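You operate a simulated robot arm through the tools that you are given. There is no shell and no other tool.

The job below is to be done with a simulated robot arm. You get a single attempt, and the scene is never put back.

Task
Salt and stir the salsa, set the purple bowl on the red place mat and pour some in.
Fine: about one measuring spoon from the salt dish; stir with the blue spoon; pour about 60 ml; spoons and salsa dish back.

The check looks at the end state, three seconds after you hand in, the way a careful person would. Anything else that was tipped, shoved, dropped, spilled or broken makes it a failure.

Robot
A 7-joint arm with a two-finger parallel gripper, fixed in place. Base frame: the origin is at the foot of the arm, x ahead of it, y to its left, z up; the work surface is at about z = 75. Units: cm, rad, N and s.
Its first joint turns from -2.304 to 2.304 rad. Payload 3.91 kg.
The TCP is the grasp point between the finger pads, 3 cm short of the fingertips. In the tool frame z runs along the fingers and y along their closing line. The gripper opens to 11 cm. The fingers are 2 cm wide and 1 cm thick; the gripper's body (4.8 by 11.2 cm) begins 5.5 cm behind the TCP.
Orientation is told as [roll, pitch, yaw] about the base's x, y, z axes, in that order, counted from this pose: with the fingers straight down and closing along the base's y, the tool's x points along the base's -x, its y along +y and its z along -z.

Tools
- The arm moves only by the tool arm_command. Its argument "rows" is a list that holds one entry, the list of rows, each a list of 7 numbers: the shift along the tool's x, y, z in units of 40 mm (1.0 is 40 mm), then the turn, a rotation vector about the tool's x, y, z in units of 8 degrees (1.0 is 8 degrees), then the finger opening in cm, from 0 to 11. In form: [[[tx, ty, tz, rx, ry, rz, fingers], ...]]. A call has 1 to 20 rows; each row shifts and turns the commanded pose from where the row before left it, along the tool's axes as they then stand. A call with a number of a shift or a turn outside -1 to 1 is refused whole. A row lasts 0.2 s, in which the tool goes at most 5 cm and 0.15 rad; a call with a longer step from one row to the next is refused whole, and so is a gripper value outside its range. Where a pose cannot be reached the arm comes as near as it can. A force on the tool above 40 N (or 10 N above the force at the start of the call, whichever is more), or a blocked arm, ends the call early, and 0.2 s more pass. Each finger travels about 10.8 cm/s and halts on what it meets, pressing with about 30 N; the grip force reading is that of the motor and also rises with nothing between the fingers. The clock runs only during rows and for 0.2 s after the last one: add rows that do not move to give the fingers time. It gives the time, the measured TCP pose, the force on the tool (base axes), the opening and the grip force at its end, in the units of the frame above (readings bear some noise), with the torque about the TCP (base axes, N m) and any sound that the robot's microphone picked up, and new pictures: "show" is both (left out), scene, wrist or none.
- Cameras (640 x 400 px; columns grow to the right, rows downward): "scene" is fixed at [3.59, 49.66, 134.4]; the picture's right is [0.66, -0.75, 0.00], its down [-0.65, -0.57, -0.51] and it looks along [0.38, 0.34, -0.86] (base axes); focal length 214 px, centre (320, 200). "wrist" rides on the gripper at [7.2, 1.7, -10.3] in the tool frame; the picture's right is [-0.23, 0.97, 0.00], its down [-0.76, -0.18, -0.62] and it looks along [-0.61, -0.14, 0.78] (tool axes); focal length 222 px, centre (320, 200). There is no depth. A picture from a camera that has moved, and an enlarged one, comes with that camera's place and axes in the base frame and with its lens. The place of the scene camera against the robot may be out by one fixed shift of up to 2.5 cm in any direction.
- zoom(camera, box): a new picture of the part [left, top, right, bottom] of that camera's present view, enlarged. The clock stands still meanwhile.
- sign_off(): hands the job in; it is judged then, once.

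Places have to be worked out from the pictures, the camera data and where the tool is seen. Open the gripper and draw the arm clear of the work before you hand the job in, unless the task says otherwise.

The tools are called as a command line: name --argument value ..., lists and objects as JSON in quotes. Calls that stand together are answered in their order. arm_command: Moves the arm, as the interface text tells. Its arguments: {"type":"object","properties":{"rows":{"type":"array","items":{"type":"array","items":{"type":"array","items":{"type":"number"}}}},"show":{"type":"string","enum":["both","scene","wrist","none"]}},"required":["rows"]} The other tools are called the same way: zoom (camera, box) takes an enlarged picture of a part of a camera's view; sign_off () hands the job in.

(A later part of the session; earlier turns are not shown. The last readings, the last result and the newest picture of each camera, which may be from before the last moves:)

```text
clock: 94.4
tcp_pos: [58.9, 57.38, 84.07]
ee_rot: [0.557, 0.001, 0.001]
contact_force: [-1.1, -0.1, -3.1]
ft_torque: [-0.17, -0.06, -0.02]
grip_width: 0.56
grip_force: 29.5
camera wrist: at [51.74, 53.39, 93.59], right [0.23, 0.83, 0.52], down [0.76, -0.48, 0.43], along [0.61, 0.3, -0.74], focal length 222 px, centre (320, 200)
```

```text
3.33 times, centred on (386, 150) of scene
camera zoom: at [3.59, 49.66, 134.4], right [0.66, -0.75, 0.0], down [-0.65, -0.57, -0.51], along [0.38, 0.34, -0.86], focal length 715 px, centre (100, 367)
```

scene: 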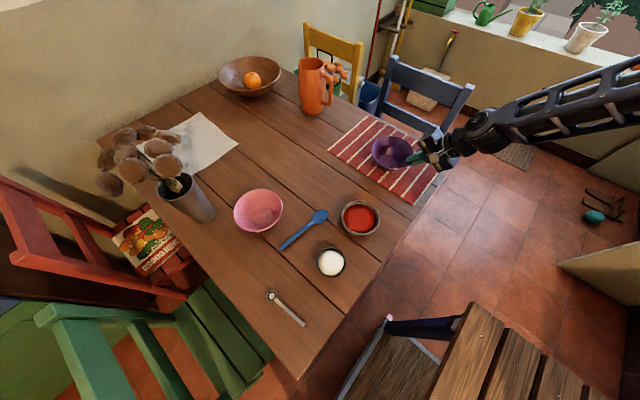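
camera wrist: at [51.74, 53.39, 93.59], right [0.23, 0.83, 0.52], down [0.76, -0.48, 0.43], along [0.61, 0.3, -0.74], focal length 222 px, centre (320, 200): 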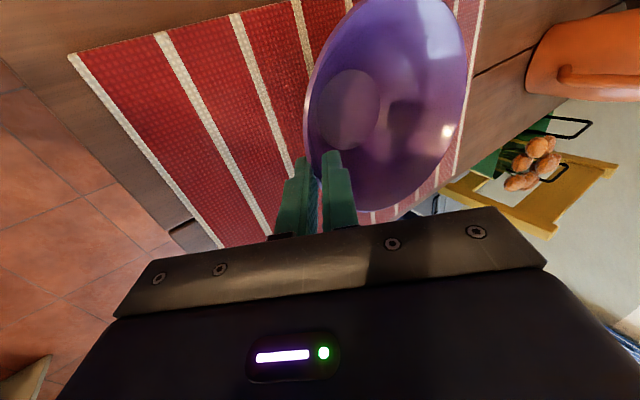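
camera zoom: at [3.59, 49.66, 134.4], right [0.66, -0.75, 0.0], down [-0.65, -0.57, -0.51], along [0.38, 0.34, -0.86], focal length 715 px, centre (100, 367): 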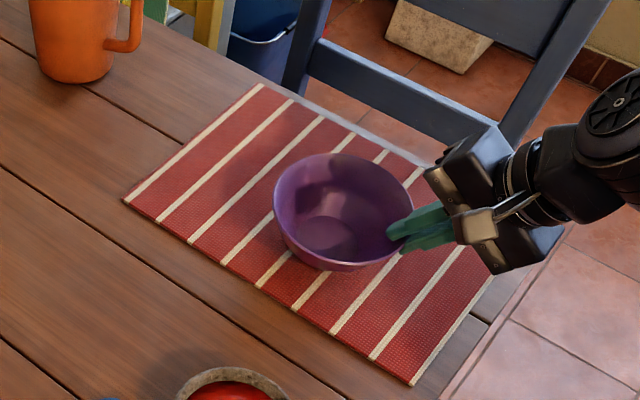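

About 1.2 cm to go. I lower in small steps while watching the force.

arm_command --rows '[[[0, -0.04, 0.0636, 0, 0, 0, 0], [0, -0.04, 0.0636, 0, 0, 0, 0], [0, -0.04, 0.0636, 0, 0, 0, 0], [0, 0, 0, 0, 0, 0, 0]]]' --show "none"

arm_command --rows '[[[0, -0.02, 0.0318, 0, 0, 0, 0], [0, 0, 0, 0, 0, 0, 0]]]' --show "none"

```text
clock: 95.4
tcp_pos: [59.18, 57.38, 83.05]
ee_rot: [0.559, 0.0, 0.0]
contact_force: [-0.1, -3.5, 7.2]
ft_torque: [-0.02, 0.33, 0.18]
grip_width: 0.56
grip_force: 29.6
```

```text
clock: 96.0
tcp_pos: [59.26, 57.41, 82.98]
ee_rot: [0.56, -0.002, -0.001]
contact_force: [1.9, -6.3, 10.5]
ft_torque: [-0.03, 0.16, 0.05]
grip_width: 0.54
grip_force: 30.0
```

The bowl is on the mat, with the force up to +10 N. I ease up slightly and open the fingers.

arm_command --rows '[[[0, 0.02, -0.0318, 0, 0, 0, 0], [0, 0.01, -0.016, 0, 0, 0, 0], [0, 0, 0, 0, 0, 0, 1], [0, 0, 0, 0, 0, 0, 2], [0, 0, 0, 0, 0, 0, 3], [0, 0, 0, 0, 0, 0, 3]]]'

zoom --camera "scene" --box '[290, 90, 482, 210]'

zoom --camera "wrist" --box '[200, 40, 520, 240]'

```text
clock: 97.4
tcp_pos: [59.17, 57.52, 83.15]
ee_rot: [0.558, 0.0, -0.001]
contact_force: [0.2, 0.1, 0.3]
ft_torque: [-0.02, 0.0, -0.04]
grip_width: 3.0
grip_force: 0.0
camera wrist: at [51.97, 53.46, 92.68], right [0.23, 0.83, 0.52], down [0.76, -0.48, 0.43], along [0.61, 0.3, -0.74], focal length 222 px, centre (320, 200)
```

scene: 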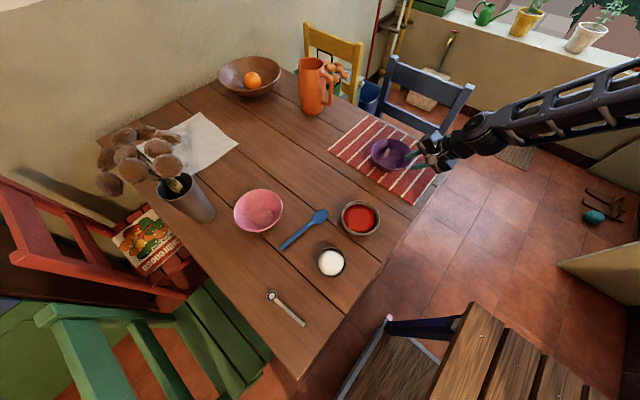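
wrist: 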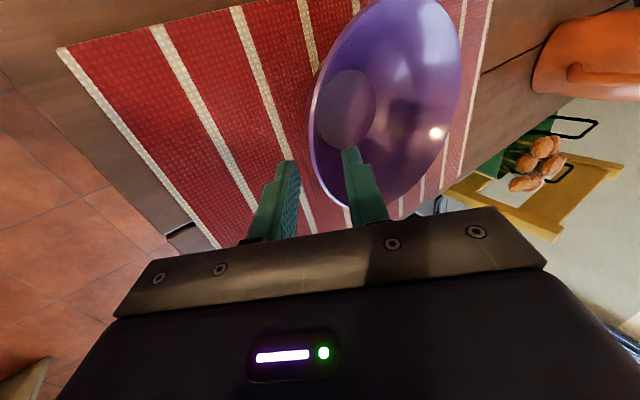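

```text
3.33 times, centred on (386, 150) of scene
camera zoom: at [3.59, 49.66, 134.4], right [0.66, -0.75, 0.0], down [-0.65, -0.57, -0.51], along [0.38, 0.34, -0.86], focal length 715 px, centre (100, 367)
```

zoom: 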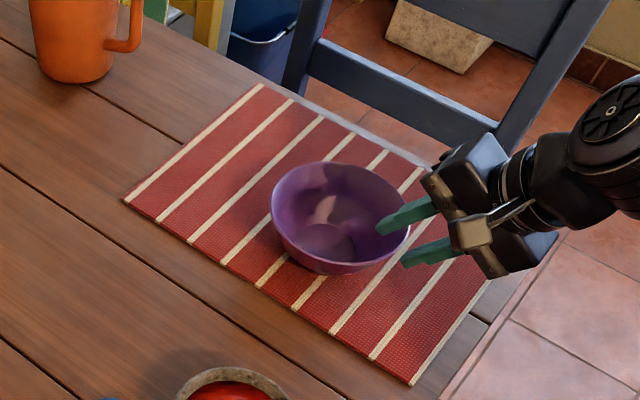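

```text
2.00 times, centred on (360, 140) of wrist
camera zoom: at [51.97, 53.46, 92.68], right [0.23, 0.83, 0.52], down [0.76, -0.48, 0.43], along [0.61, 0.3, -0.74], focal length 444 px, centre (240, 320)
```

zoom: 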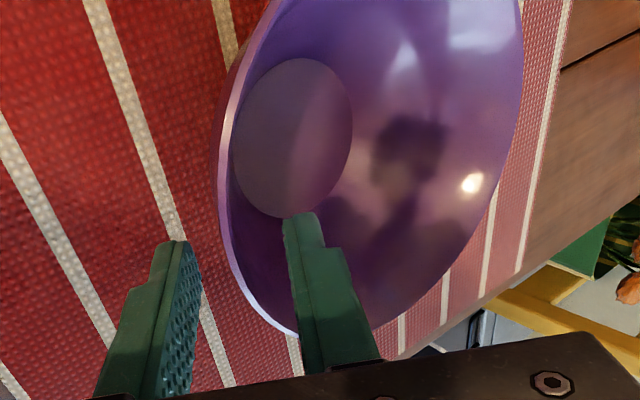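

The purple bowl stands on the mat. I withdraw along the finger direction and test whether the hand can roll the other way here, since the pour will need that.

arm_command --rows '[[[0, 0, -0.5, 0, 0, 0, 3], [0, 0, -1, 0, 0, 0, 3], [0, 0, -1, 0, 0, 0, 3], [0, 0, -1, 0, 0, 0, 3], [0, 0.3, -0.5, 0, 0, 0, 3], [0, 0, 0, 1, 0, 0, 3], [0, 0, 0, 1, 0, 0, 3], [0, 0, 0, 1, 0, 0, 3], [0, 0, 0, 1, 0, 0, 3], [0, 0, 0, 1, 0, 0, 3], [0, 0, 0, 1, 0, 0, 3], [0, 0, 0, 1, 0, 0, 3], [0, 0, 0, 1, 0, 0, 3], [0, 0, 0, 1, 0, 0, 3], [0, 0, 0, 1, 0, 0, 3], [0, 0, 0, 1, 0, 0, 3], [0, 0, 0, 0, 0, 0, 3]]]'

zoom --camera "scene" --box '[290, 90, 482, 210]'

```text
clock: 101.0
tcp_pos: [59.15, 49.99, 97.25]
ee_rot: [-0.979, 0.001, 0.001]
contact_force: [-0.6, 1.0, 0.1]
ft_torque: [0.01, -0.02, 0.01]
grip_width: 3.0
grip_force: 0.1
camera wrist: at [51.92, 59.65, 101.6], right [0.23, 0.54, -0.81], down [0.76, 0.42, 0.5], along [0.61, -0.73, -0.32], focal length 222 px, centre (320, 200)
```

scene: 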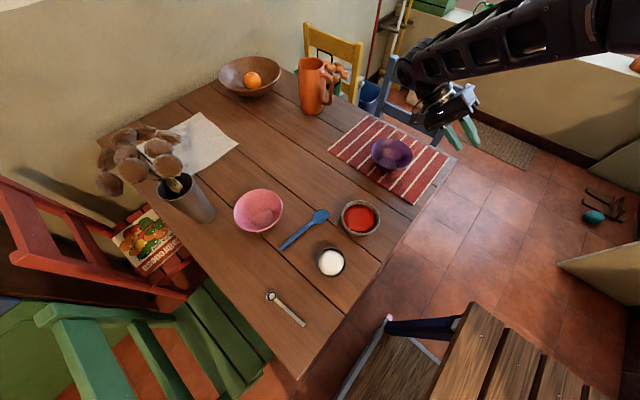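
wrist: 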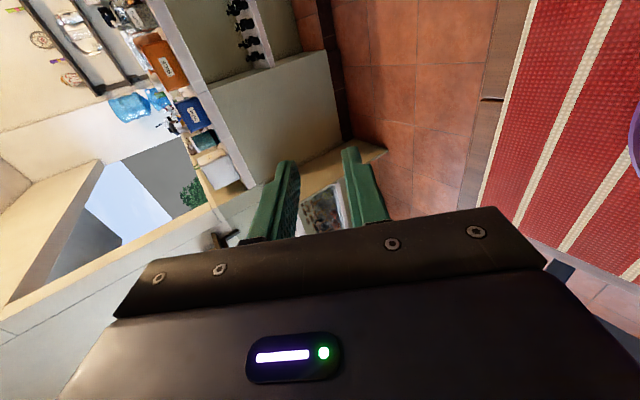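

```text
3.33 times, centred on (386, 150) of scene
camera zoom: at [3.59, 49.66, 134.4], right [0.66, -0.75, 0.0], down [-0.65, -0.57, -0.51], along [0.38, 0.34, -0.86], focal length 715 px, centre (100, 367)
```

zoom: 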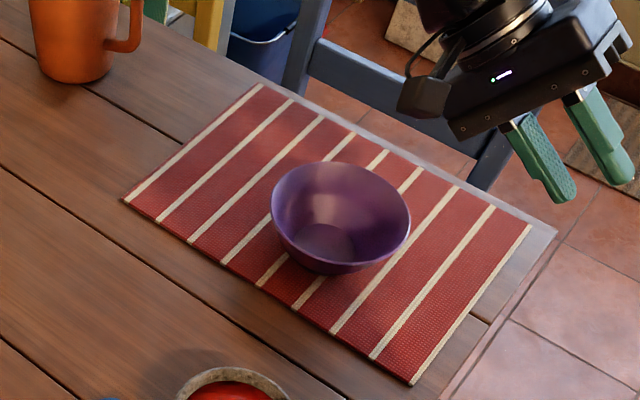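

The hand can roll to -56° here, so the pour motion is feasible, and the bowl stands well inside the mat. I roll back to +20° and move above the near side of the salsa dish.

arm_command --rows '[[[0, 0, 0, -1, 0, 0, 3.4], [0, 0, 0, -1, 0, 0, 3.4], [0, 0, 0, -1, 0, 0, 3.4], [0, 0, 0, -1, 0, 0, 3.4], [0, 0, 0, -1, 0, 0, 3.4], [0, 0, 0, -1, 0, 0, 3.4], [0, 0, 0, -1, 0, 0, 3.4], [0, 0, 0, -1, 0, 0, 3.4], [0, 0, 0, -1, 0, 0, 3.4], [0, 0, 0, -0.52, 0, 0, 3.4], [0.94, 0.066, 0.186, 0, 0, 0, 3.4], [0.94, 0.066, 0.186, 0, 0, 0, 3.4], [0.94, 0.066, 0.186, 0, 0, 0, 3.4], [0.94, 0.066, 0.186, 0, 0, 0, 3.4], [0.94, 0.066, 0.186, 0, 0, 0, 3.4], [0.94, 0.066, 0.186, 0, 0, 0, 3.4], [0.94, 0.066, 0.186, 0, 0, 0, 3.4], [0, 0, 0, 0, 0, 0, 3.4]]]'

zoom --camera "wrist" --box '[200, 40, 520, 240]'

zoom --camera "scene" --box '[310, 150, 410, 240]'

```text
clock: 104.8
tcp_pos: [32.74, 53.54, 92.99]
ee_rot: [0.352, 0.0, 0.0]
contact_force: [1.0, -0.2, 0.6]
ft_torque: [0.01, 0.0, 0.01]
grip_width: 3.39
grip_force: 0.1
camera wrist: at [25.51, 51.59, 103.25], right [0.23, 0.91, 0.34], down [0.76, -0.38, 0.52], along [0.61, 0.14, -0.78], focal length 222 px, centre (320, 200)
```

scene: 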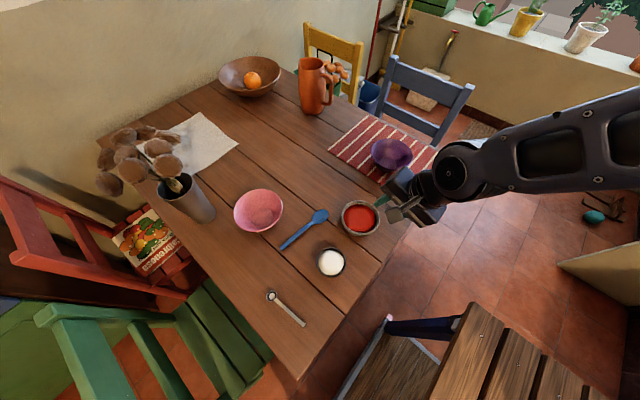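
wrist: 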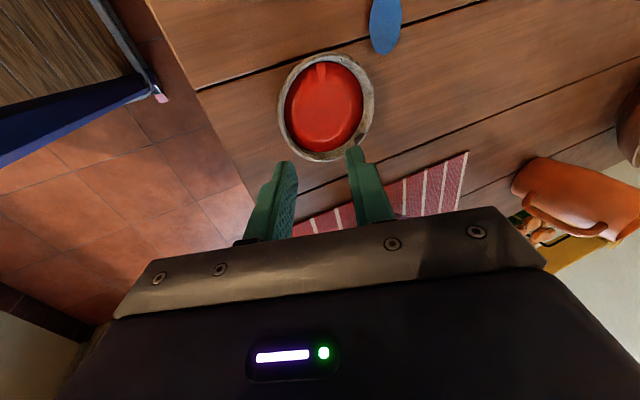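

```text
2.00 times, centred on (360, 140) of wrist
camera zoom: at [25.51, 51.59, 103.25], right [0.23, 0.91, 0.34], down [0.76, -0.38, 0.52], along [0.61, 0.14, -0.78], focal length 444 px, centre (240, 320)
```

zoom: 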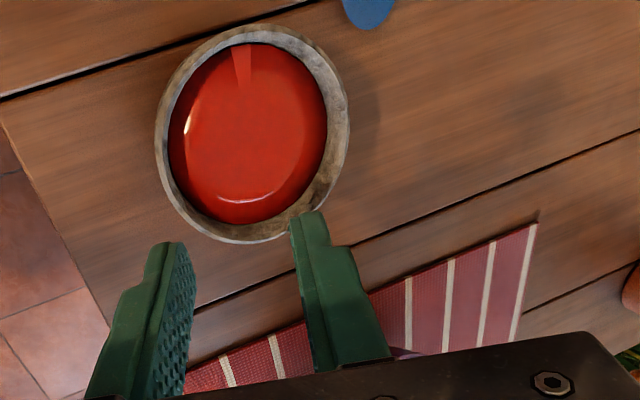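

```text
4.44 times, centred on (360, 195) of scene
camera zoom: at [3.59, 49.66, 134.4], right [0.66, -0.75, 0.0], down [-0.65, -0.57, -0.51], along [0.38, 0.34, -0.86], focal length 953 px, centre (142, 222)
```

zoom: 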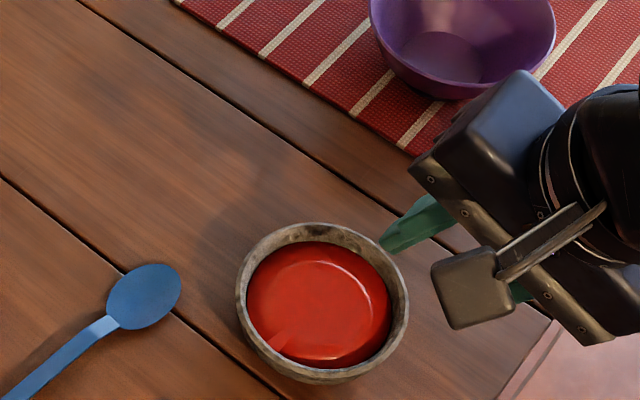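

The dish's centre works out to (33.2,59.5) with outer radius about 5.6, rim near z=80, and salsa about 1.2 cm below the rim. I set 15° of tilt and descend over the near rim, keeping the inner finger shallow so it stays out of the salsa.

arm_command --rows '[[[0, 0, 0, 0.65, 0, 0, 3.4], [-0.058, -0.243, 0.84, 0, 0, 0, 3.4], [-0.058, -0.243, 0.84, 0, 0, 0, 3.4], [0, 0, 0, 0, 0, 0, 3.4]]]'

zoom --camera "wrist" --box '[200, 40, 520, 240]'

zoom --camera "scene" --box '[310, 150, 410, 240]'

```text
clock: 105.8
tcp_pos: [33.3, 53.62, 86.02]
ee_rot: [0.263, 0.0, 0.0]
contact_force: [0.9, 0.2, 0.7]
ft_torque: [0.02, -0.05, -0.01]
grip_width: 3.38
grip_force: 0.0
camera wrist: at [26.03, 52.61, 96.4], right [0.23, 0.94, 0.25], down [0.76, -0.33, 0.56], along [0.61, 0.07, -0.79], focal length 222 px, centre (320, 200)
```

scene: 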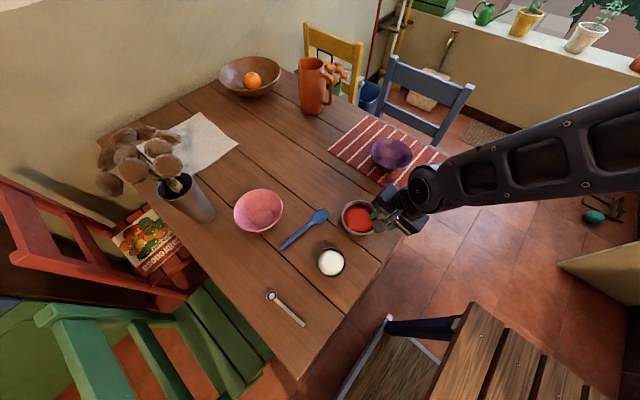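
wrist: 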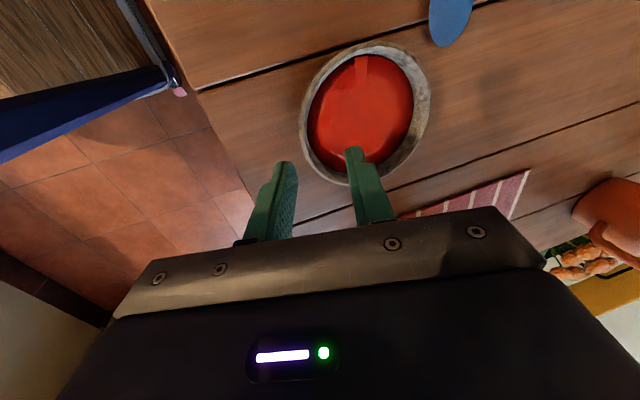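

```text
2.00 times, centred on (360, 140) of wrist
camera zoom: at [26.03, 52.61, 96.4], right [0.23, 0.94, 0.25], down [0.76, -0.33, 0.56], along [0.61, 0.07, -0.79], focal length 444 px, centre (240, 320)
```

zoom: 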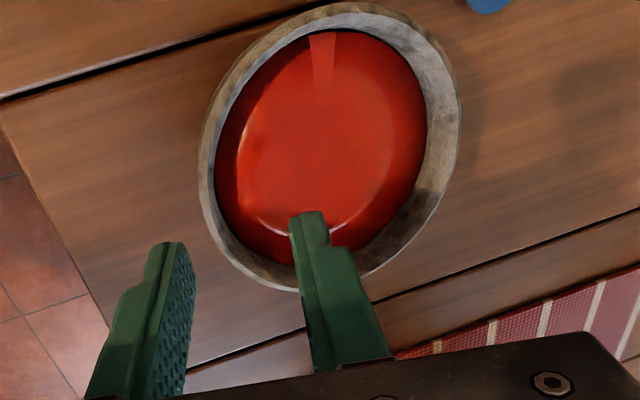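

```text
4.44 times, centred on (360, 195) of scene
camera zoom: at [3.59, 49.66, 134.4], right [0.66, -0.75, 0.0], down [-0.65, -0.57, -0.51], along [0.38, 0.34, -0.86], focal length 953 px, centre (142, 222)
```

zoom: 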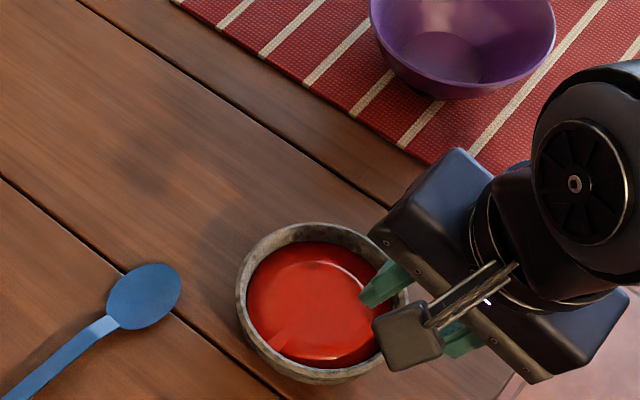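

The rim projection agrees with my estimate (near edge at y≈53.9, wall about 0.7 cm thick). I lower around the wall so the tips overlap it by about 1.3 cm.

arm_command --rows '[[[0.006, -0.06, 0.267, 0, 0, 0, 3.4], [0.006, -0.06, 0.267, 0, 0, 0, 3.4], [0.006, -0.06, 0.267, 0, 0, 0, 3.4], [0.006, -0.06, 0.267, 0, 0, 0, 3.4], [0, 0, 0, 0, 0, 0, 3.4]]]'

zoom --camera "wrist" --box '[200, 40, 520, 240]'

zoom --camera "scene" --box '[310, 150, 410, 240]'

```text
clock: 107.0
tcp_pos: [33.17, 53.37, 81.76]
ee_rot: [0.262, 0.0, 0.001]
contact_force: [-0.6, -0.7, -0.2]
ft_torque: [-0.02, 0.03, -0.03]
grip_width: 3.4
grip_force: 0.0
camera wrist: at [26.0, 52.5, 92.06], right [0.23, 0.94, 0.25], down [0.76, -0.33, 0.56], along [0.61, 0.07, -0.79], focal length 222 px, centre (320, 200)
```

scene: 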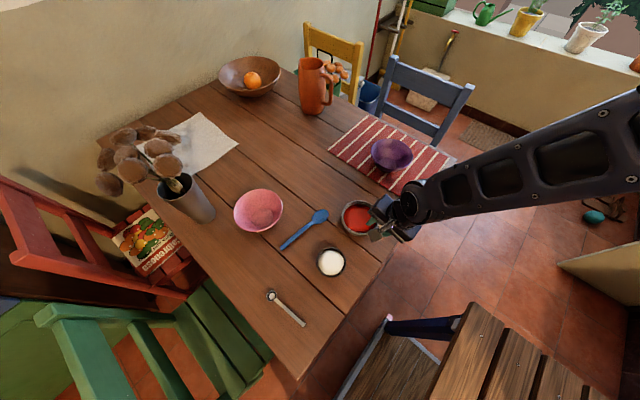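
wrist: 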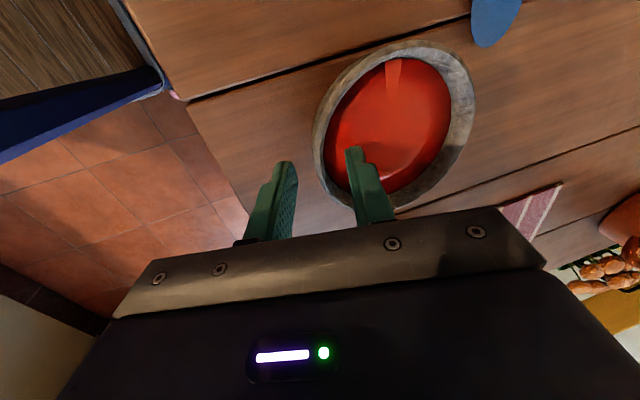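

```text
2.00 times, centred on (360, 140) of wrist
camera zoom: at [26.0, 52.5, 92.06], right [0.23, 0.94, 0.25], down [0.76, -0.33, 0.56], along [0.61, 0.07, -0.79], focal length 444 px, centre (240, 320)
```

zoom: 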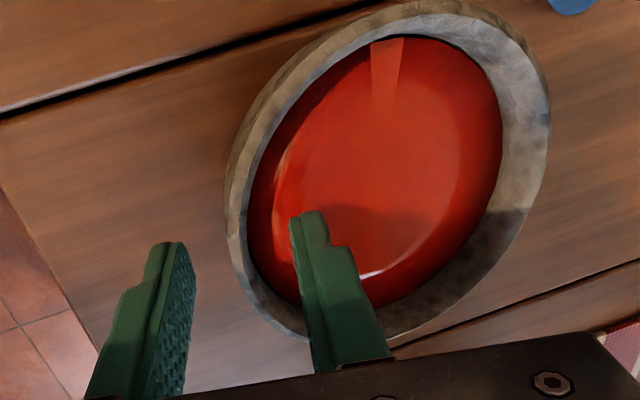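

```text
4.44 times, centred on (360, 195) of scene
camera zoom: at [3.59, 49.66, 134.4], right [0.66, -0.75, 0.0], down [-0.65, -0.57, -0.51], along [0.38, 0.34, -0.86], focal length 953 px, centre (142, 222)
```

zoom: 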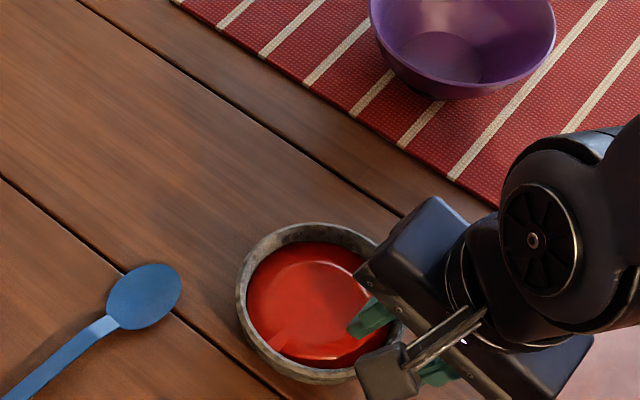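

The rim is centred between the pads. I lower 0.2 cm more and close on the dish wall.

arm_command --rows '[[[0, -0.013, 0.048, 0, 0, 0, 3.4], [0, 0, 0, 0, 0, 0, 2.6], [0, 0, 0, 0, 0, 0, 1.8], [0, 0, 0, 0, 0, 0, 1], [0, 0, 0, 0, 0, 0, 0], [0, 0, 0, 0, 0, 0, 0], [0, 0, 0, 0, 0, 0, 0]]]'

zoom --camera "wrist" --box '[200, 40, 520, 240]'

zoom --camera "scene" --box '[310, 150, 410, 240]'

```text
clock: 108.6
tcp_pos: [33.24, 53.47, 81.6]
ee_rot: [0.264, 0.0, 0.002]
contact_force: [1.0, 6.6, 10.9]
ft_torque: [0.42, -0.04, 0.04]
grip_width: 0.48
grip_force: 29.9
camera wrist: at [26.02, 52.54, 91.92], right [0.23, 0.94, 0.25], down [0.76, -0.33, 0.56], along [0.61, 0.07, -0.79], focal length 222 px, centre (320, 200)
```

scene: 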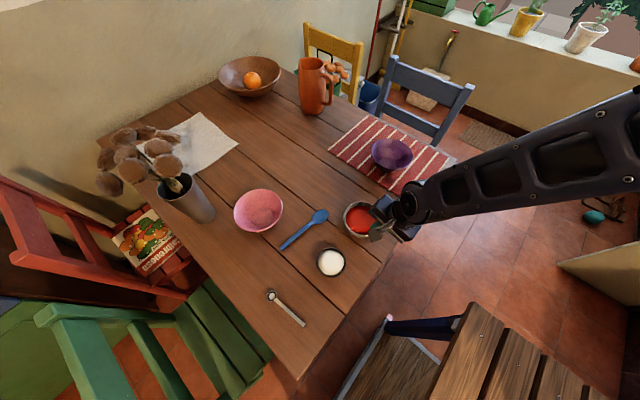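
wrist: 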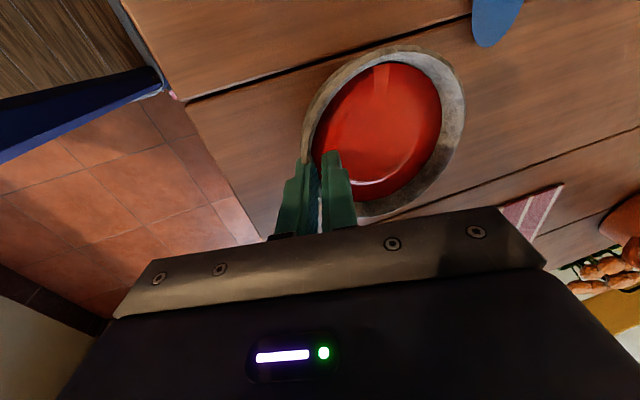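

```text
2.00 times, centred on (360, 140) of wrist
camera zoom: at [26.02, 52.54, 91.92], right [0.23, 0.94, 0.25], down [0.76, -0.33, 0.56], along [0.61, 0.07, -0.79], focal length 444 px, centre (240, 320)
```

zoom: 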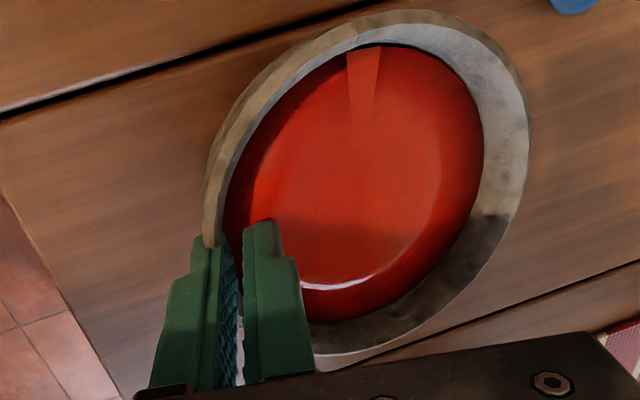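

```text
4.44 times, centred on (360, 195) of scene
camera zoom: at [3.59, 49.66, 134.4], right [0.66, -0.75, 0.0], down [-0.65, -0.57, -0.51], along [0.38, 0.34, -0.86], focal length 953 px, centre (142, 222)
```

zoom: 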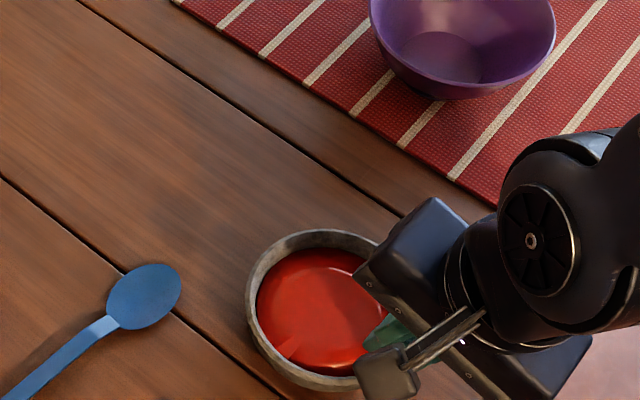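

The dish is gripped (0.48 cm gap) but slid about 0.7 cm toward me, which I'll correct on return. There is some preload, so I lift 1 cm slowly to see whether it stays level.

arm_command --rows '[[[0, 0.0324, -0.1208, 0, 0, 0, 0], [0, 0.0324, -0.1208, 0, 0, 0, 0], [0, 0, 0, 0, 0, 0, 0]]]'

zoom --camera "wrist" --box '[200, 40, 520, 240]'

zoom --camera "scene" --box '[310, 150, 410, 240]'

```text
clock: 109.4
tcp_pos: [33.17, 53.46, 82.65]
ee_rot: [0.262, -0.001, 0.001]
contact_force: [0.2, 0.5, -4.7]
ft_torque: [-0.23, 0.01, 0.01]
grip_width: 0.51
grip_force: 29.7
camera wrist: at [25.99, 52.55, 92.84], right [0.23, 0.94, 0.25], down [0.76, -0.33, 0.56], along [0.61, 0.07, -0.79], focal length 222 px, centre (320, 200)
```

scene: 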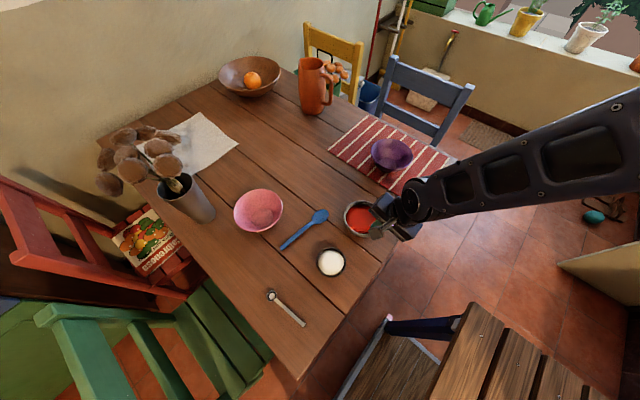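
wrist: 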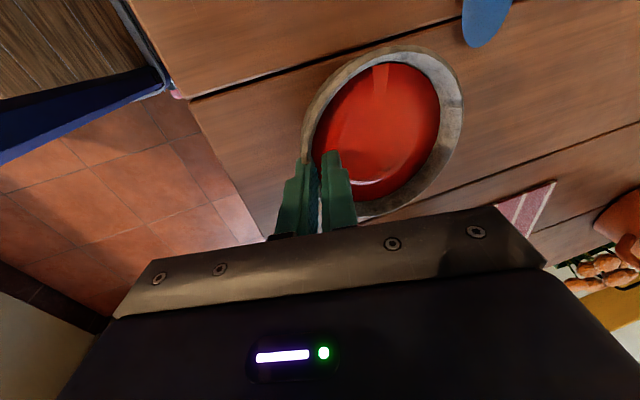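

```text
2.00 times, centred on (360, 140) of wrist
camera zoom: at [25.99, 52.55, 92.84], right [0.23, 0.94, 0.25], down [0.76, -0.33, 0.56], along [0.61, 0.07, -0.79], focal length 444 px, centre (240, 320)
```

zoom: 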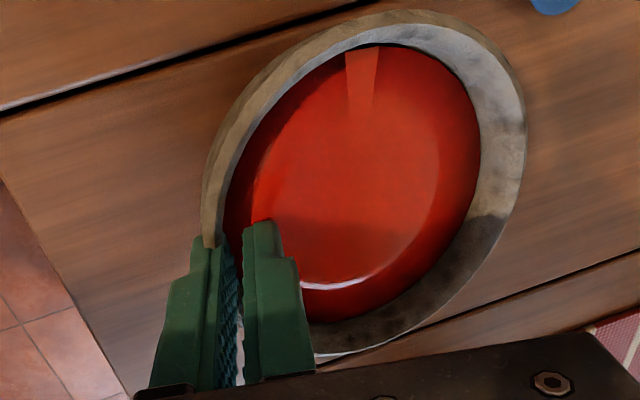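

```text
4.44 times, centred on (360, 195) of scene
camera zoom: at [3.59, 49.66, 134.4], right [0.66, -0.75, 0.0], down [-0.65, -0.57, -0.51], along [0.38, 0.34, -0.86], focal length 953 px, centre (142, 222)
```

zoom: 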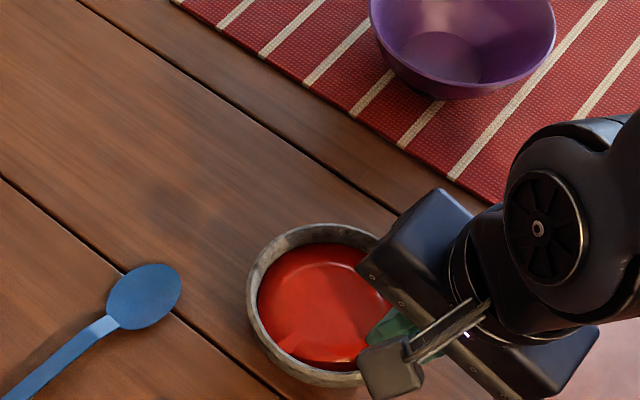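

The dish lifts cleanly: about 4.7 N of weight, and it stays practically level. I raise it 10 cm smoothly and take a hold reading.

arm_command --rows '[[[0, 0.0648, -0.2415, 0, 0, 0, 0], [0, 0.1, -0.37, 0, 0, 0, 0], [0, 0.1295, -0.483, 0, 0, 0, 0], [0, 0.1295, -0.483, 0, 0, 0, 0], [0, 0.1295, -0.483, 0, 0, 0, 0], [0, 0.0648, -0.2415, 0, 0, 0, 0], [0, 0.03, -0.11, 0, 0, 0, 0], [0, 0, 0, 0, 0, 0, 0], [0, 0, 0, 0, 0, 0, 0]]]'

arm_command --rows '[[[0, 0, 0, 0, 0, 0, 0]]]' --show "none"

arm_command --rows '[[[0, 0, 0, 0, 0, 0, 0]]]' --show "none"

arm_command --rows '[[[0, 0, 0, 0, 0, 0, 0]]]' --show "none"

arm_command --rows '[[[0, 0, 0, 0, 0, 0, 0]]]' --show "none"

```text
clock: 111.4
tcp_pos: [33.11, 53.6, 92.51]
ee_rot: [0.259, -0.001, 0.001]
contact_force: [0.3, 0.9, -5.4]
ft_torque: [-0.25, -0.01, 0.0]
grip_width: 0.52
grip_force: 30.1
camera wrist: at [25.96, 52.62, 102.9], right [0.23, 0.94, 0.25], down [0.76, -0.33, 0.56], along [0.61, 0.07, -0.79], focal length 222 px, centre (320, 200)
```

scene: 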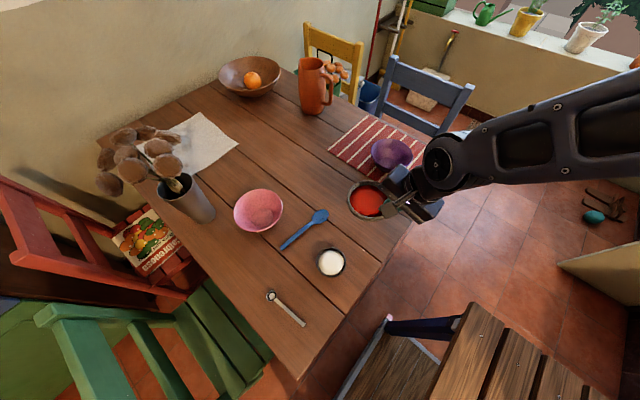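
wrist: 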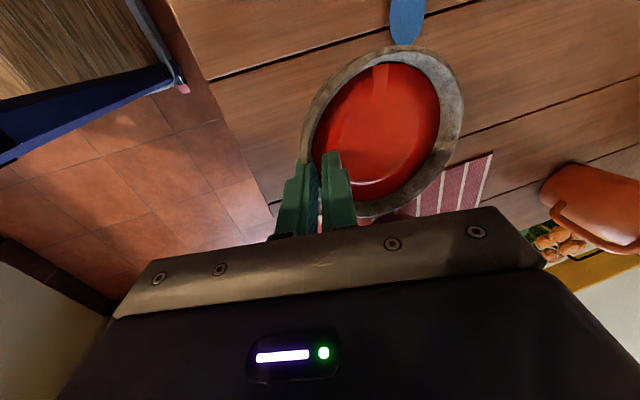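

```text
clock: 111.8
tcp_pos: [33.24, 53.57, 92.62]
ee_rot: [0.262, 0.0, 0.001]
contact_force: [-0.4, -0.1, -4.6]
ft_torque: [-0.26, -0.01, 0.01]
grip_width: 0.49
grip_force: 29.8
```

```text
clock: 112.2
tcp_pos: [33.35, 53.61, 92.63]
ee_rot: [0.263, 0.0, 0.0]
contact_force: [-0.2, 0.5, -5.3]
ft_torque: [-0.24, 0.02, -0.02]
grip_width: 0.51
grip_force: 29.9
```

```text
clock: 112.6
tcp_pos: [33.22, 53.69, 92.57]
ee_rot: [0.262, -0.002, -0.001]
contact_force: [0.0, 0.0, -5.4]
ft_torque: [-0.25, -0.04, -0.02]
grip_width: 0.48
grip_force: 30.0
```

```text
clock: 113.0
tcp_pos: [33.23, 53.48, 92.54]
ee_rot: [0.262, 0.001, 0.001]
contact_force: [0.3, -0.5, -3.8]
ft_torque: [-0.24, 0.01, -0.02]
grip_width: 0.47
grip_force: 29.1
```

The readings average about -4.9 N and -0.245 N·m. The torque signal is quiet enough to gauge the poured amount: 60 ml should shift it by about 0.033 N·m. I carry the dish smoothly to the bowl on the mat.

arm_command --rows '[[[-0.2, -0.01, 0, 0, 0, 0, 0], [-0.4, -0.01, 0, 0, 0, 0, 0], [-0.6, -0.01, 0, 0, 0, 0, 0], [-0.65, -0.01, 0, 0, 0, 0, 0], [-0.65, -0.01, 0, 0, 0, 0, 0], [-0.65, -0.01, 0, 0, 0, 0, 0], [-0.65, -0.01, 0, 0, 0, 0, 0], [-0.65, -0.01, 0, 0, 0, 0, 0], [-0.65, -0.01, 0, 0, 0, 0, 0], [-0.6, -0.01, 0, 0, 0, 0, 0], [-0.4, -0.01, 0, 0, 0, 0, 0], [-0.2, -0.01, 0, 0, 0, 0, 0], [-0.05, 0, 0, 0, 0, 0, 0], [0, 0, 0, 0, 0, 0, 0]]]'

zoom --camera "scene" --box '[320, 90, 480, 215]'

zoom --camera "wrist" --box '[200, 20, 520, 240]'

```text
clock: 116.0
tcp_pos: [58.69, 53.18, 92.56]
ee_rot: [0.262, 0.001, 0.001]
contact_force: [1.1, -0.5, -5.4]
ft_torque: [-0.26, 0.0, 0.02]
grip_width: 0.47
grip_force: 29.8
camera wrist: at [51.38, 52.2, 102.83], right [0.23, 0.94, 0.25], down [0.76, -0.33, 0.56], along [0.61, 0.07, -0.79], focal length 222 px, centre (320, 200)
```

scene: 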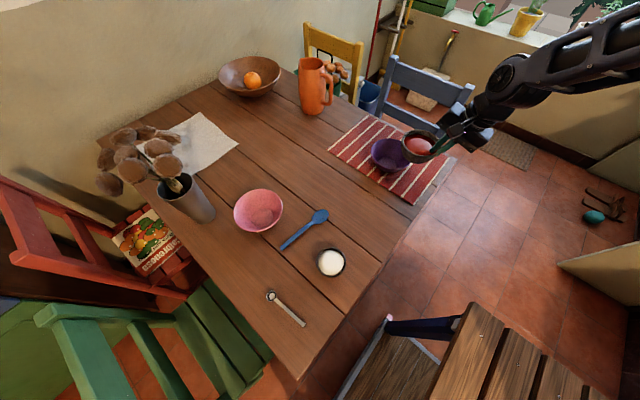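
wrist: 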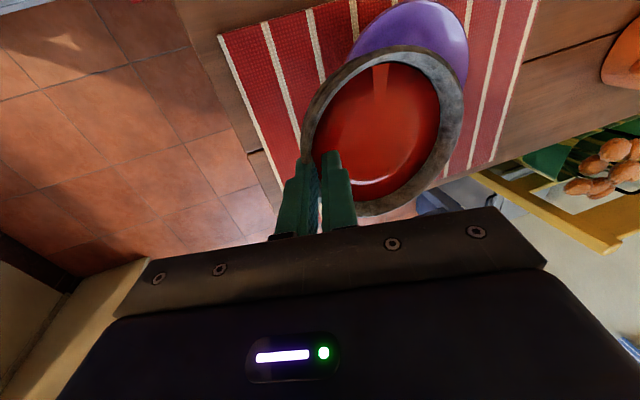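

```text
3.20 times, centred on (400, 152) of scene
camera zoom: at [3.59, 49.66, 134.4], right [0.66, -0.75, 0.0], down [-0.65, -0.57, -0.51], along [0.38, 0.34, -0.86], focal length 686 px, centre (64, 352)
```

zoom: 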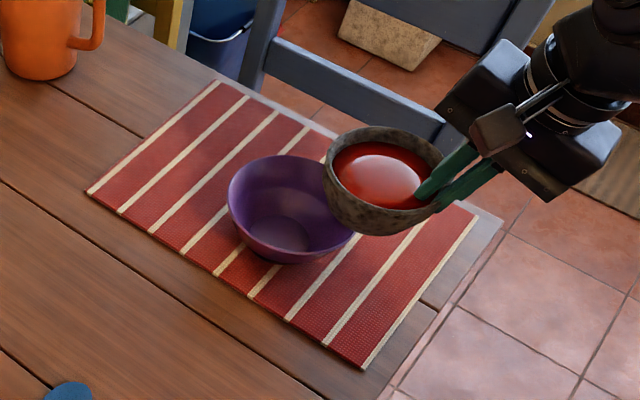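

```text
1.82 times, centred on (360, 130) of wrist
camera zoom: at [51.38, 52.2, 102.83], right [0.23, 0.94, 0.25], down [0.76, -0.33, 0.56], along [0.61, 0.07, -0.79], focal length 404 px, centre (247, 327)
```

zoom: 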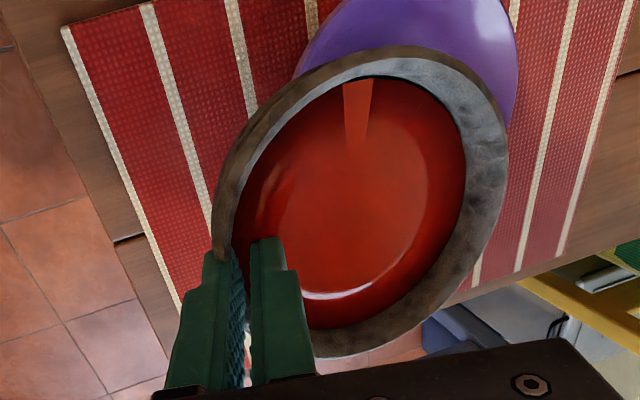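

The far lip is now at about (58.7,64.1,91), over the bowl whose centre is about (58.6,65). I start tilting gently, 10° first, keeping the lip in place.

arm_command --rows '[[[0, 0.0375, -0.0305, 0.4167, 0, 0, 0], [0, 0.0375, -0.0305, 0.4167, 0, 0, 0], [0, 0.0375, -0.0305, 0.4167, 0, 0, 0], [0, 0, 0, 0, 0, 0, 0], [0, 0, 0, 0, 0, 0, 0]]]'

zoom --camera "scene" --box '[350, 100, 450, 180]'

zoom --camera "wrist" --box '[240, 20, 520, 230]'

```text
clock: 117.2
tcp_pos: [58.65, 53.53, 92.96]
ee_rot: [0.087, 0.001, 0.001]
contact_force: [-1.0, -0.7, -4.6]
ft_torque: [-0.25, 0.01, 0.0]
grip_width: 0.52
grip_force: 29.8
camera wrist: at [51.41, 54.42, 103.2], right [0.23, 0.97, 0.08], down [0.76, -0.23, 0.61], along [0.61, -0.07, -0.79], focal length 222 px, centre (320, 200)
```

scene: 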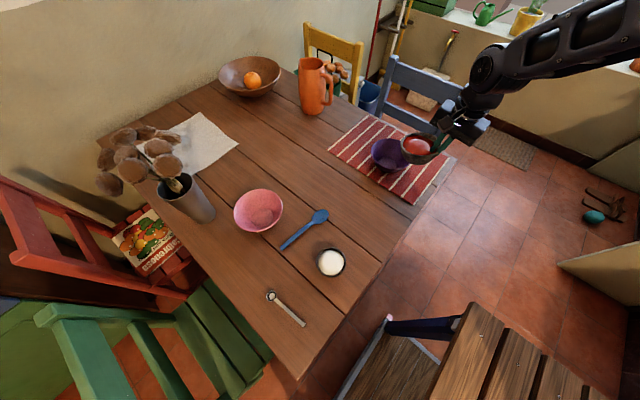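
wrist: 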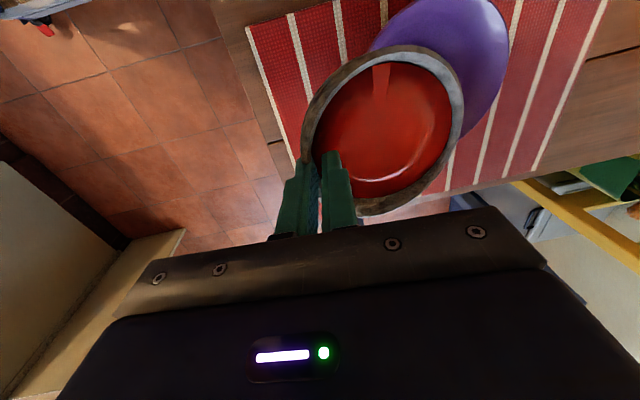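

```text
5.00 times, centred on (400, 140) of scene
camera zoom: at [3.59, 49.66, 134.4], right [0.66, -0.75, 0.0], down [-0.65, -0.57, -0.51], along [0.38, 0.34, -0.86], focal length 1072 px, centre (-80, 500)
```

zoom: 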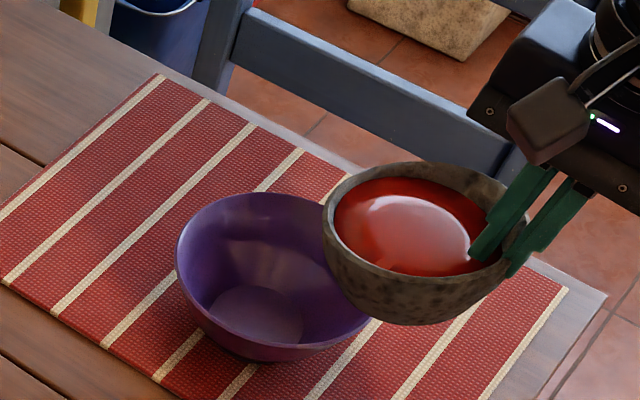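

```text
1.90 times, centred on (380, 125) of wrist
camera zoom: at [51.41, 54.42, 103.2], right [0.23, 0.97, 0.08], down [0.76, -0.23, 0.61], along [0.61, -0.07, -0.79], focal length 423 px, centre (206, 343)
```

zoom: 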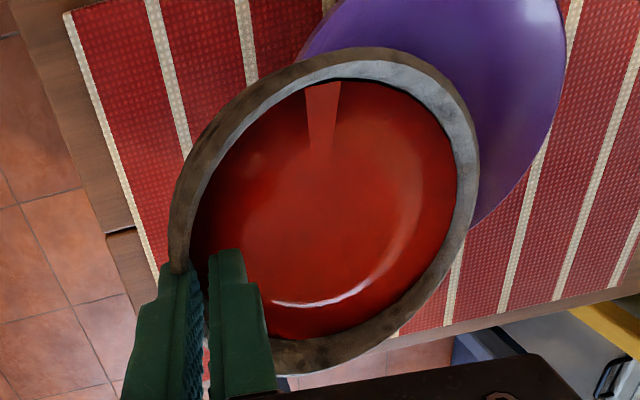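

The surface now reaches higher on the far side of the dish. I go on to 15° and hold.

arm_command --rows '[[[0, 0.0458, -0.021, 0.3125, 0, 0, 0], [0, 0.0458, -0.021, 0.3125, 0, 0, 0], [0, 0, 0, 0, 0, 0, 0], [0, 0, 0, 0, 0, 0, 0], [0, 0, 0, 0, 0, 0, 0]]]' --show "none"

zoom --camera "scene" --box '[350, 100, 450, 180]'

zoom --camera "wrist" --box '[240, 20, 520, 230]'

```text
clock: 118.4
tcp_pos: [58.57, 53.97, 93.11]
ee_rot: [0.0, 0.002, -0.001]
contact_force: [0.0, -0.5, -5.7]
ft_torque: [-0.16, 0.0, -0.01]
grip_width: 0.48
grip_force: 30.6
```

```text
5.00 times, centred on (400, 140) of scene
camera zoom: at [3.59, 49.66, 134.4], right [0.66, -0.75, 0.0], down [-0.65, -0.57, -0.51], along [0.38, 0.34, -0.86], focal length 1072 px, centre (-80, 500)
```

zoom: 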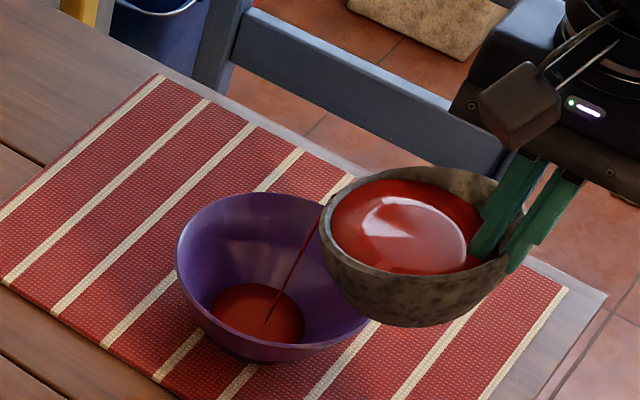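

```text
1.90 times, centred on (380, 125) of wrist
camera zoom: at [51.41, 55.65, 103.28], right [0.23, 0.97, 0.0], down [0.76, -0.18, 0.62], along [0.61, -0.14, -0.78], focal length 423 px, centre (206, 343)
```

zoom: 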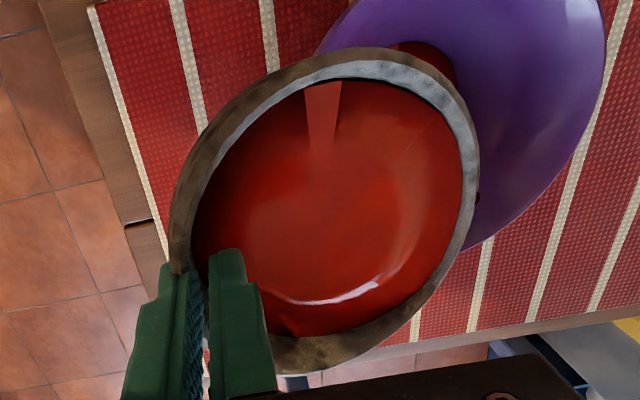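

Pouring has started: a thin stream runs into the bowl and the base disc is covered. I hold here and watch as it settles.

arm_command --rows '[[[0, 0, 0, 0, 0, 0, 0], [0, 0, 0, 0, 0, 0, 0]]]' --show "none"

zoom --camera "scene" --box '[350, 100, 450, 180]'

```text
clock: 119.0
tcp_pos: [58.66, 53.93, 93.02]
ee_rot: [0.0, 0.0, -0.002]
contact_force: [-0.8, -0.6, -4.5]
ft_torque: [-0.2, -0.02, 0.01]
grip_width: 0.53
grip_force: 29.9
```

```text
5.00 times, centred on (400, 140) of scene
camera zoom: at [3.59, 49.66, 134.4], right [0.66, -0.75, 0.0], down [-0.65, -0.57, -0.51], along [0.38, 0.34, -0.86], focal length 1072 px, centre (-80, 500)
```

zoom: 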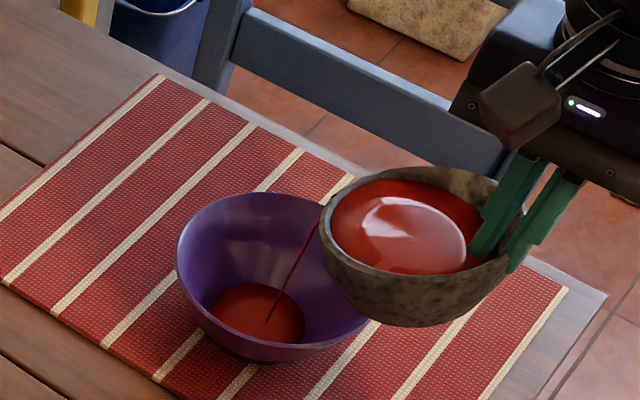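

Little change in 0.6 s, so the flow here is slow. I hold a bit longer at this angle.

arm_command --rows '[[[0, 0, 0, 0, 0, 0, 0], [0, 0, 0, 0, 0, 0, 0], [0, 0, 0, 0, 0, 0, 0], [0, 0, 0, 0, 0, 0, 0]]]' --show "none"

zoom --camera "scene" --box '[350, 100, 450, 180]'

```text
clock: 120.0
tcp_pos: [58.66, 53.85, 93.07]
ee_rot: [0.0, 0.0, -0.001]
contact_force: [-0.2, -0.1, -5.3]
ft_torque: [-0.21, 0.02, -0.01]
grip_width: 0.48
grip_force: 30.5
```

```text
5.00 times, centred on (400, 140) of scene
camera zoom: at [3.59, 49.66, 134.4], right [0.66, -0.75, 0.0], down [-0.65, -0.57, -0.51], along [0.38, 0.34, -0.86], focal length 1072 px, centre (-80, 500)
```

zoom: 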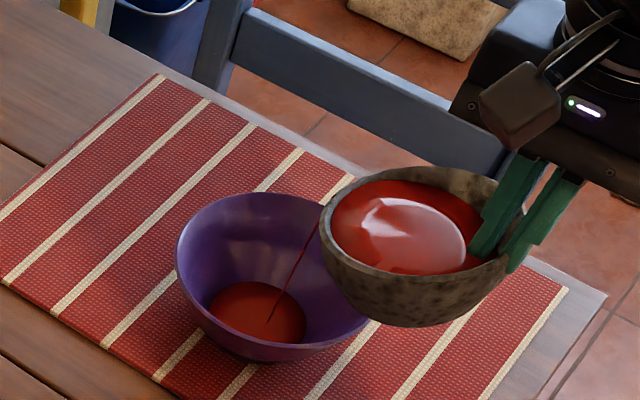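

The flow is slow. I increase the tilt by 2.5° and keep watching the puddle grow.

arm_command --rows '[[[0, 0.051, -0.033, 0.3125, 0, 0, 0], [0, 0, 0, 0, 0, 0, 0], [0, 0, 0, 0, 0, 0, 0]]]' --show "none"

zoom --camera "scene" --box '[350, 100, 450, 180]'

```text
clock: 120.8
tcp_pos: [58.65, 54.13, 93.16]
ee_rot: [-0.044, 0.001, 0.001]
contact_force: [-0.1, -0.2, -4.8]
ft_torque: [-0.15, -0.01, 0.01]
grip_width: 0.5
grip_force: 30.3
```

```text
5.00 times, centred on (400, 140) of scene
camera zoom: at [3.59, 49.66, 134.4], right [0.66, -0.75, 0.0], down [-0.65, -0.57, -0.51], along [0.38, 0.34, -0.86], focal length 1072 px, centre (-80, 500)
```

zoom: 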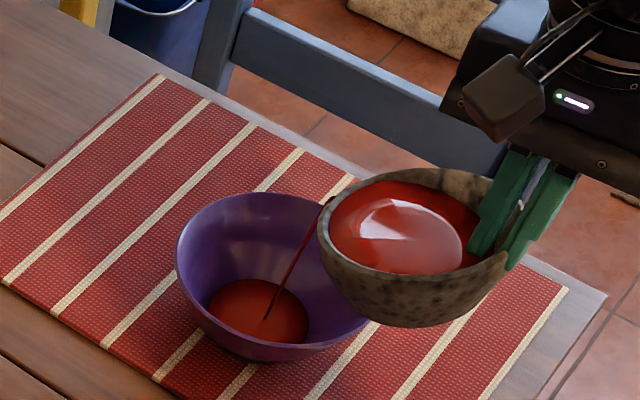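

The puddle is growing slowly. I add another 2.5° (20° total) and hold.

arm_command --rows '[[[0, 0.051, -0.033, 0.3125, 0, 0, 0], [0, 0, 0, 0, 0, 0, 0], [0, 0, 0, 0, 0, 0, 0], [0, 0, 0, 0, 0, 0, 0]]]' --show "none"

zoom --camera "scene" --box '[350, 100, 450, 180]'

zoom --camera "scene" --box '[375, 136, 425, 168]'

```text
clock: 121.8
tcp_pos: [58.52, 54.34, 93.17]
ee_rot: [-0.086, -0.001, -0.001]
contact_force: [0.0, -0.2, -5.7]
ft_torque: [-0.16, -0.02, 0.03]
grip_width: 0.48
grip_force: 30.1
```

```text
5.00 times, centred on (400, 140) of scene
camera zoom: at [3.59, 49.66, 134.4], right [0.66, -0.75, 0.0], down [-0.65, -0.57, -0.51], along [0.38, 0.34, -0.86], focal length 1072 px, centre (-80, 500)
```

zoom: 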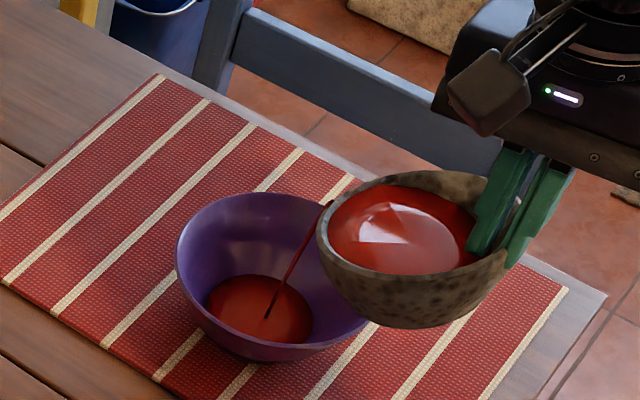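

```text
12.50 times, centred on (400, 152) of scene
camera zoom: at [3.59, 49.66, 134.4], right [0.66, -0.75, 0.0], down [-0.65, -0.57, -0.51], along [0.38, 0.34, -0.86], focal length 2681 px, centre (-680, 800)
```

zoom: 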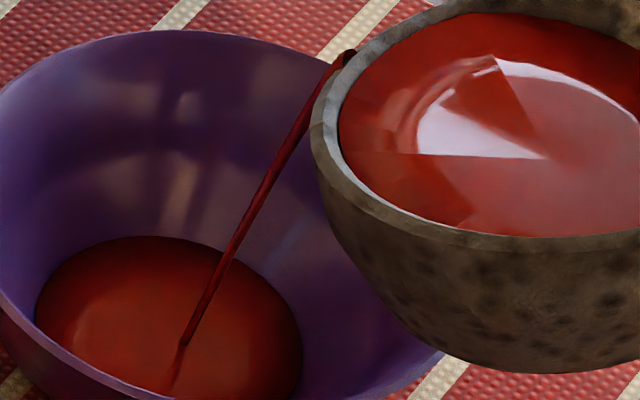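

The stream is steady and lands inside the bowl. I hold another second at 20°.

arm_command --rows '[[[0, 0, 0, 0, 0, 0, 0], [0, 0, 0, 0, 0, 0, 0], [0, 0, 0, 0, 0, 0, 0], [0, 0, 0, 0, 0, 0, 0], [0, 0, 0, 0, 0, 0, 0]]]' --show "none"

zoom --camera "scene" --box '[375, 136, 425, 168]'

```text
clock: 123.0
tcp_pos: [58.65, 54.3, 93.2]
ee_rot: [-0.086, 0.0, 0.001]
contact_force: [-0.3, -0.3, -4.6]
ft_torque: [-0.19, 0.03, -0.01]
grip_width: 0.51
grip_force: 29.7
```

```text
12.50 times, centred on (400, 152) of scene
camera zoom: at [3.59, 49.66, 134.4], right [0.66, -0.75, 0.0], down [-0.65, -0.57, -0.51], along [0.38, 0.34, -0.86], focal length 2681 px, centre (-680, 800)
```

zoom: 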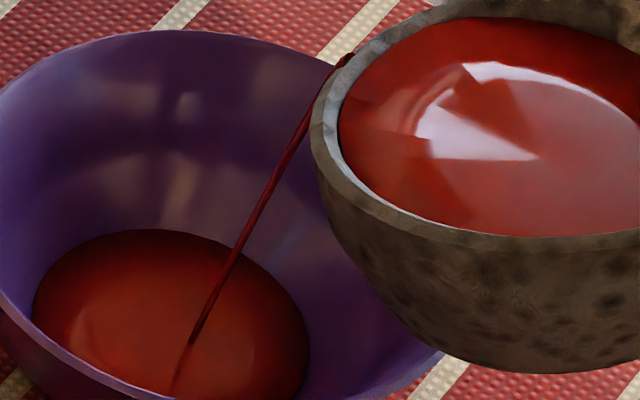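

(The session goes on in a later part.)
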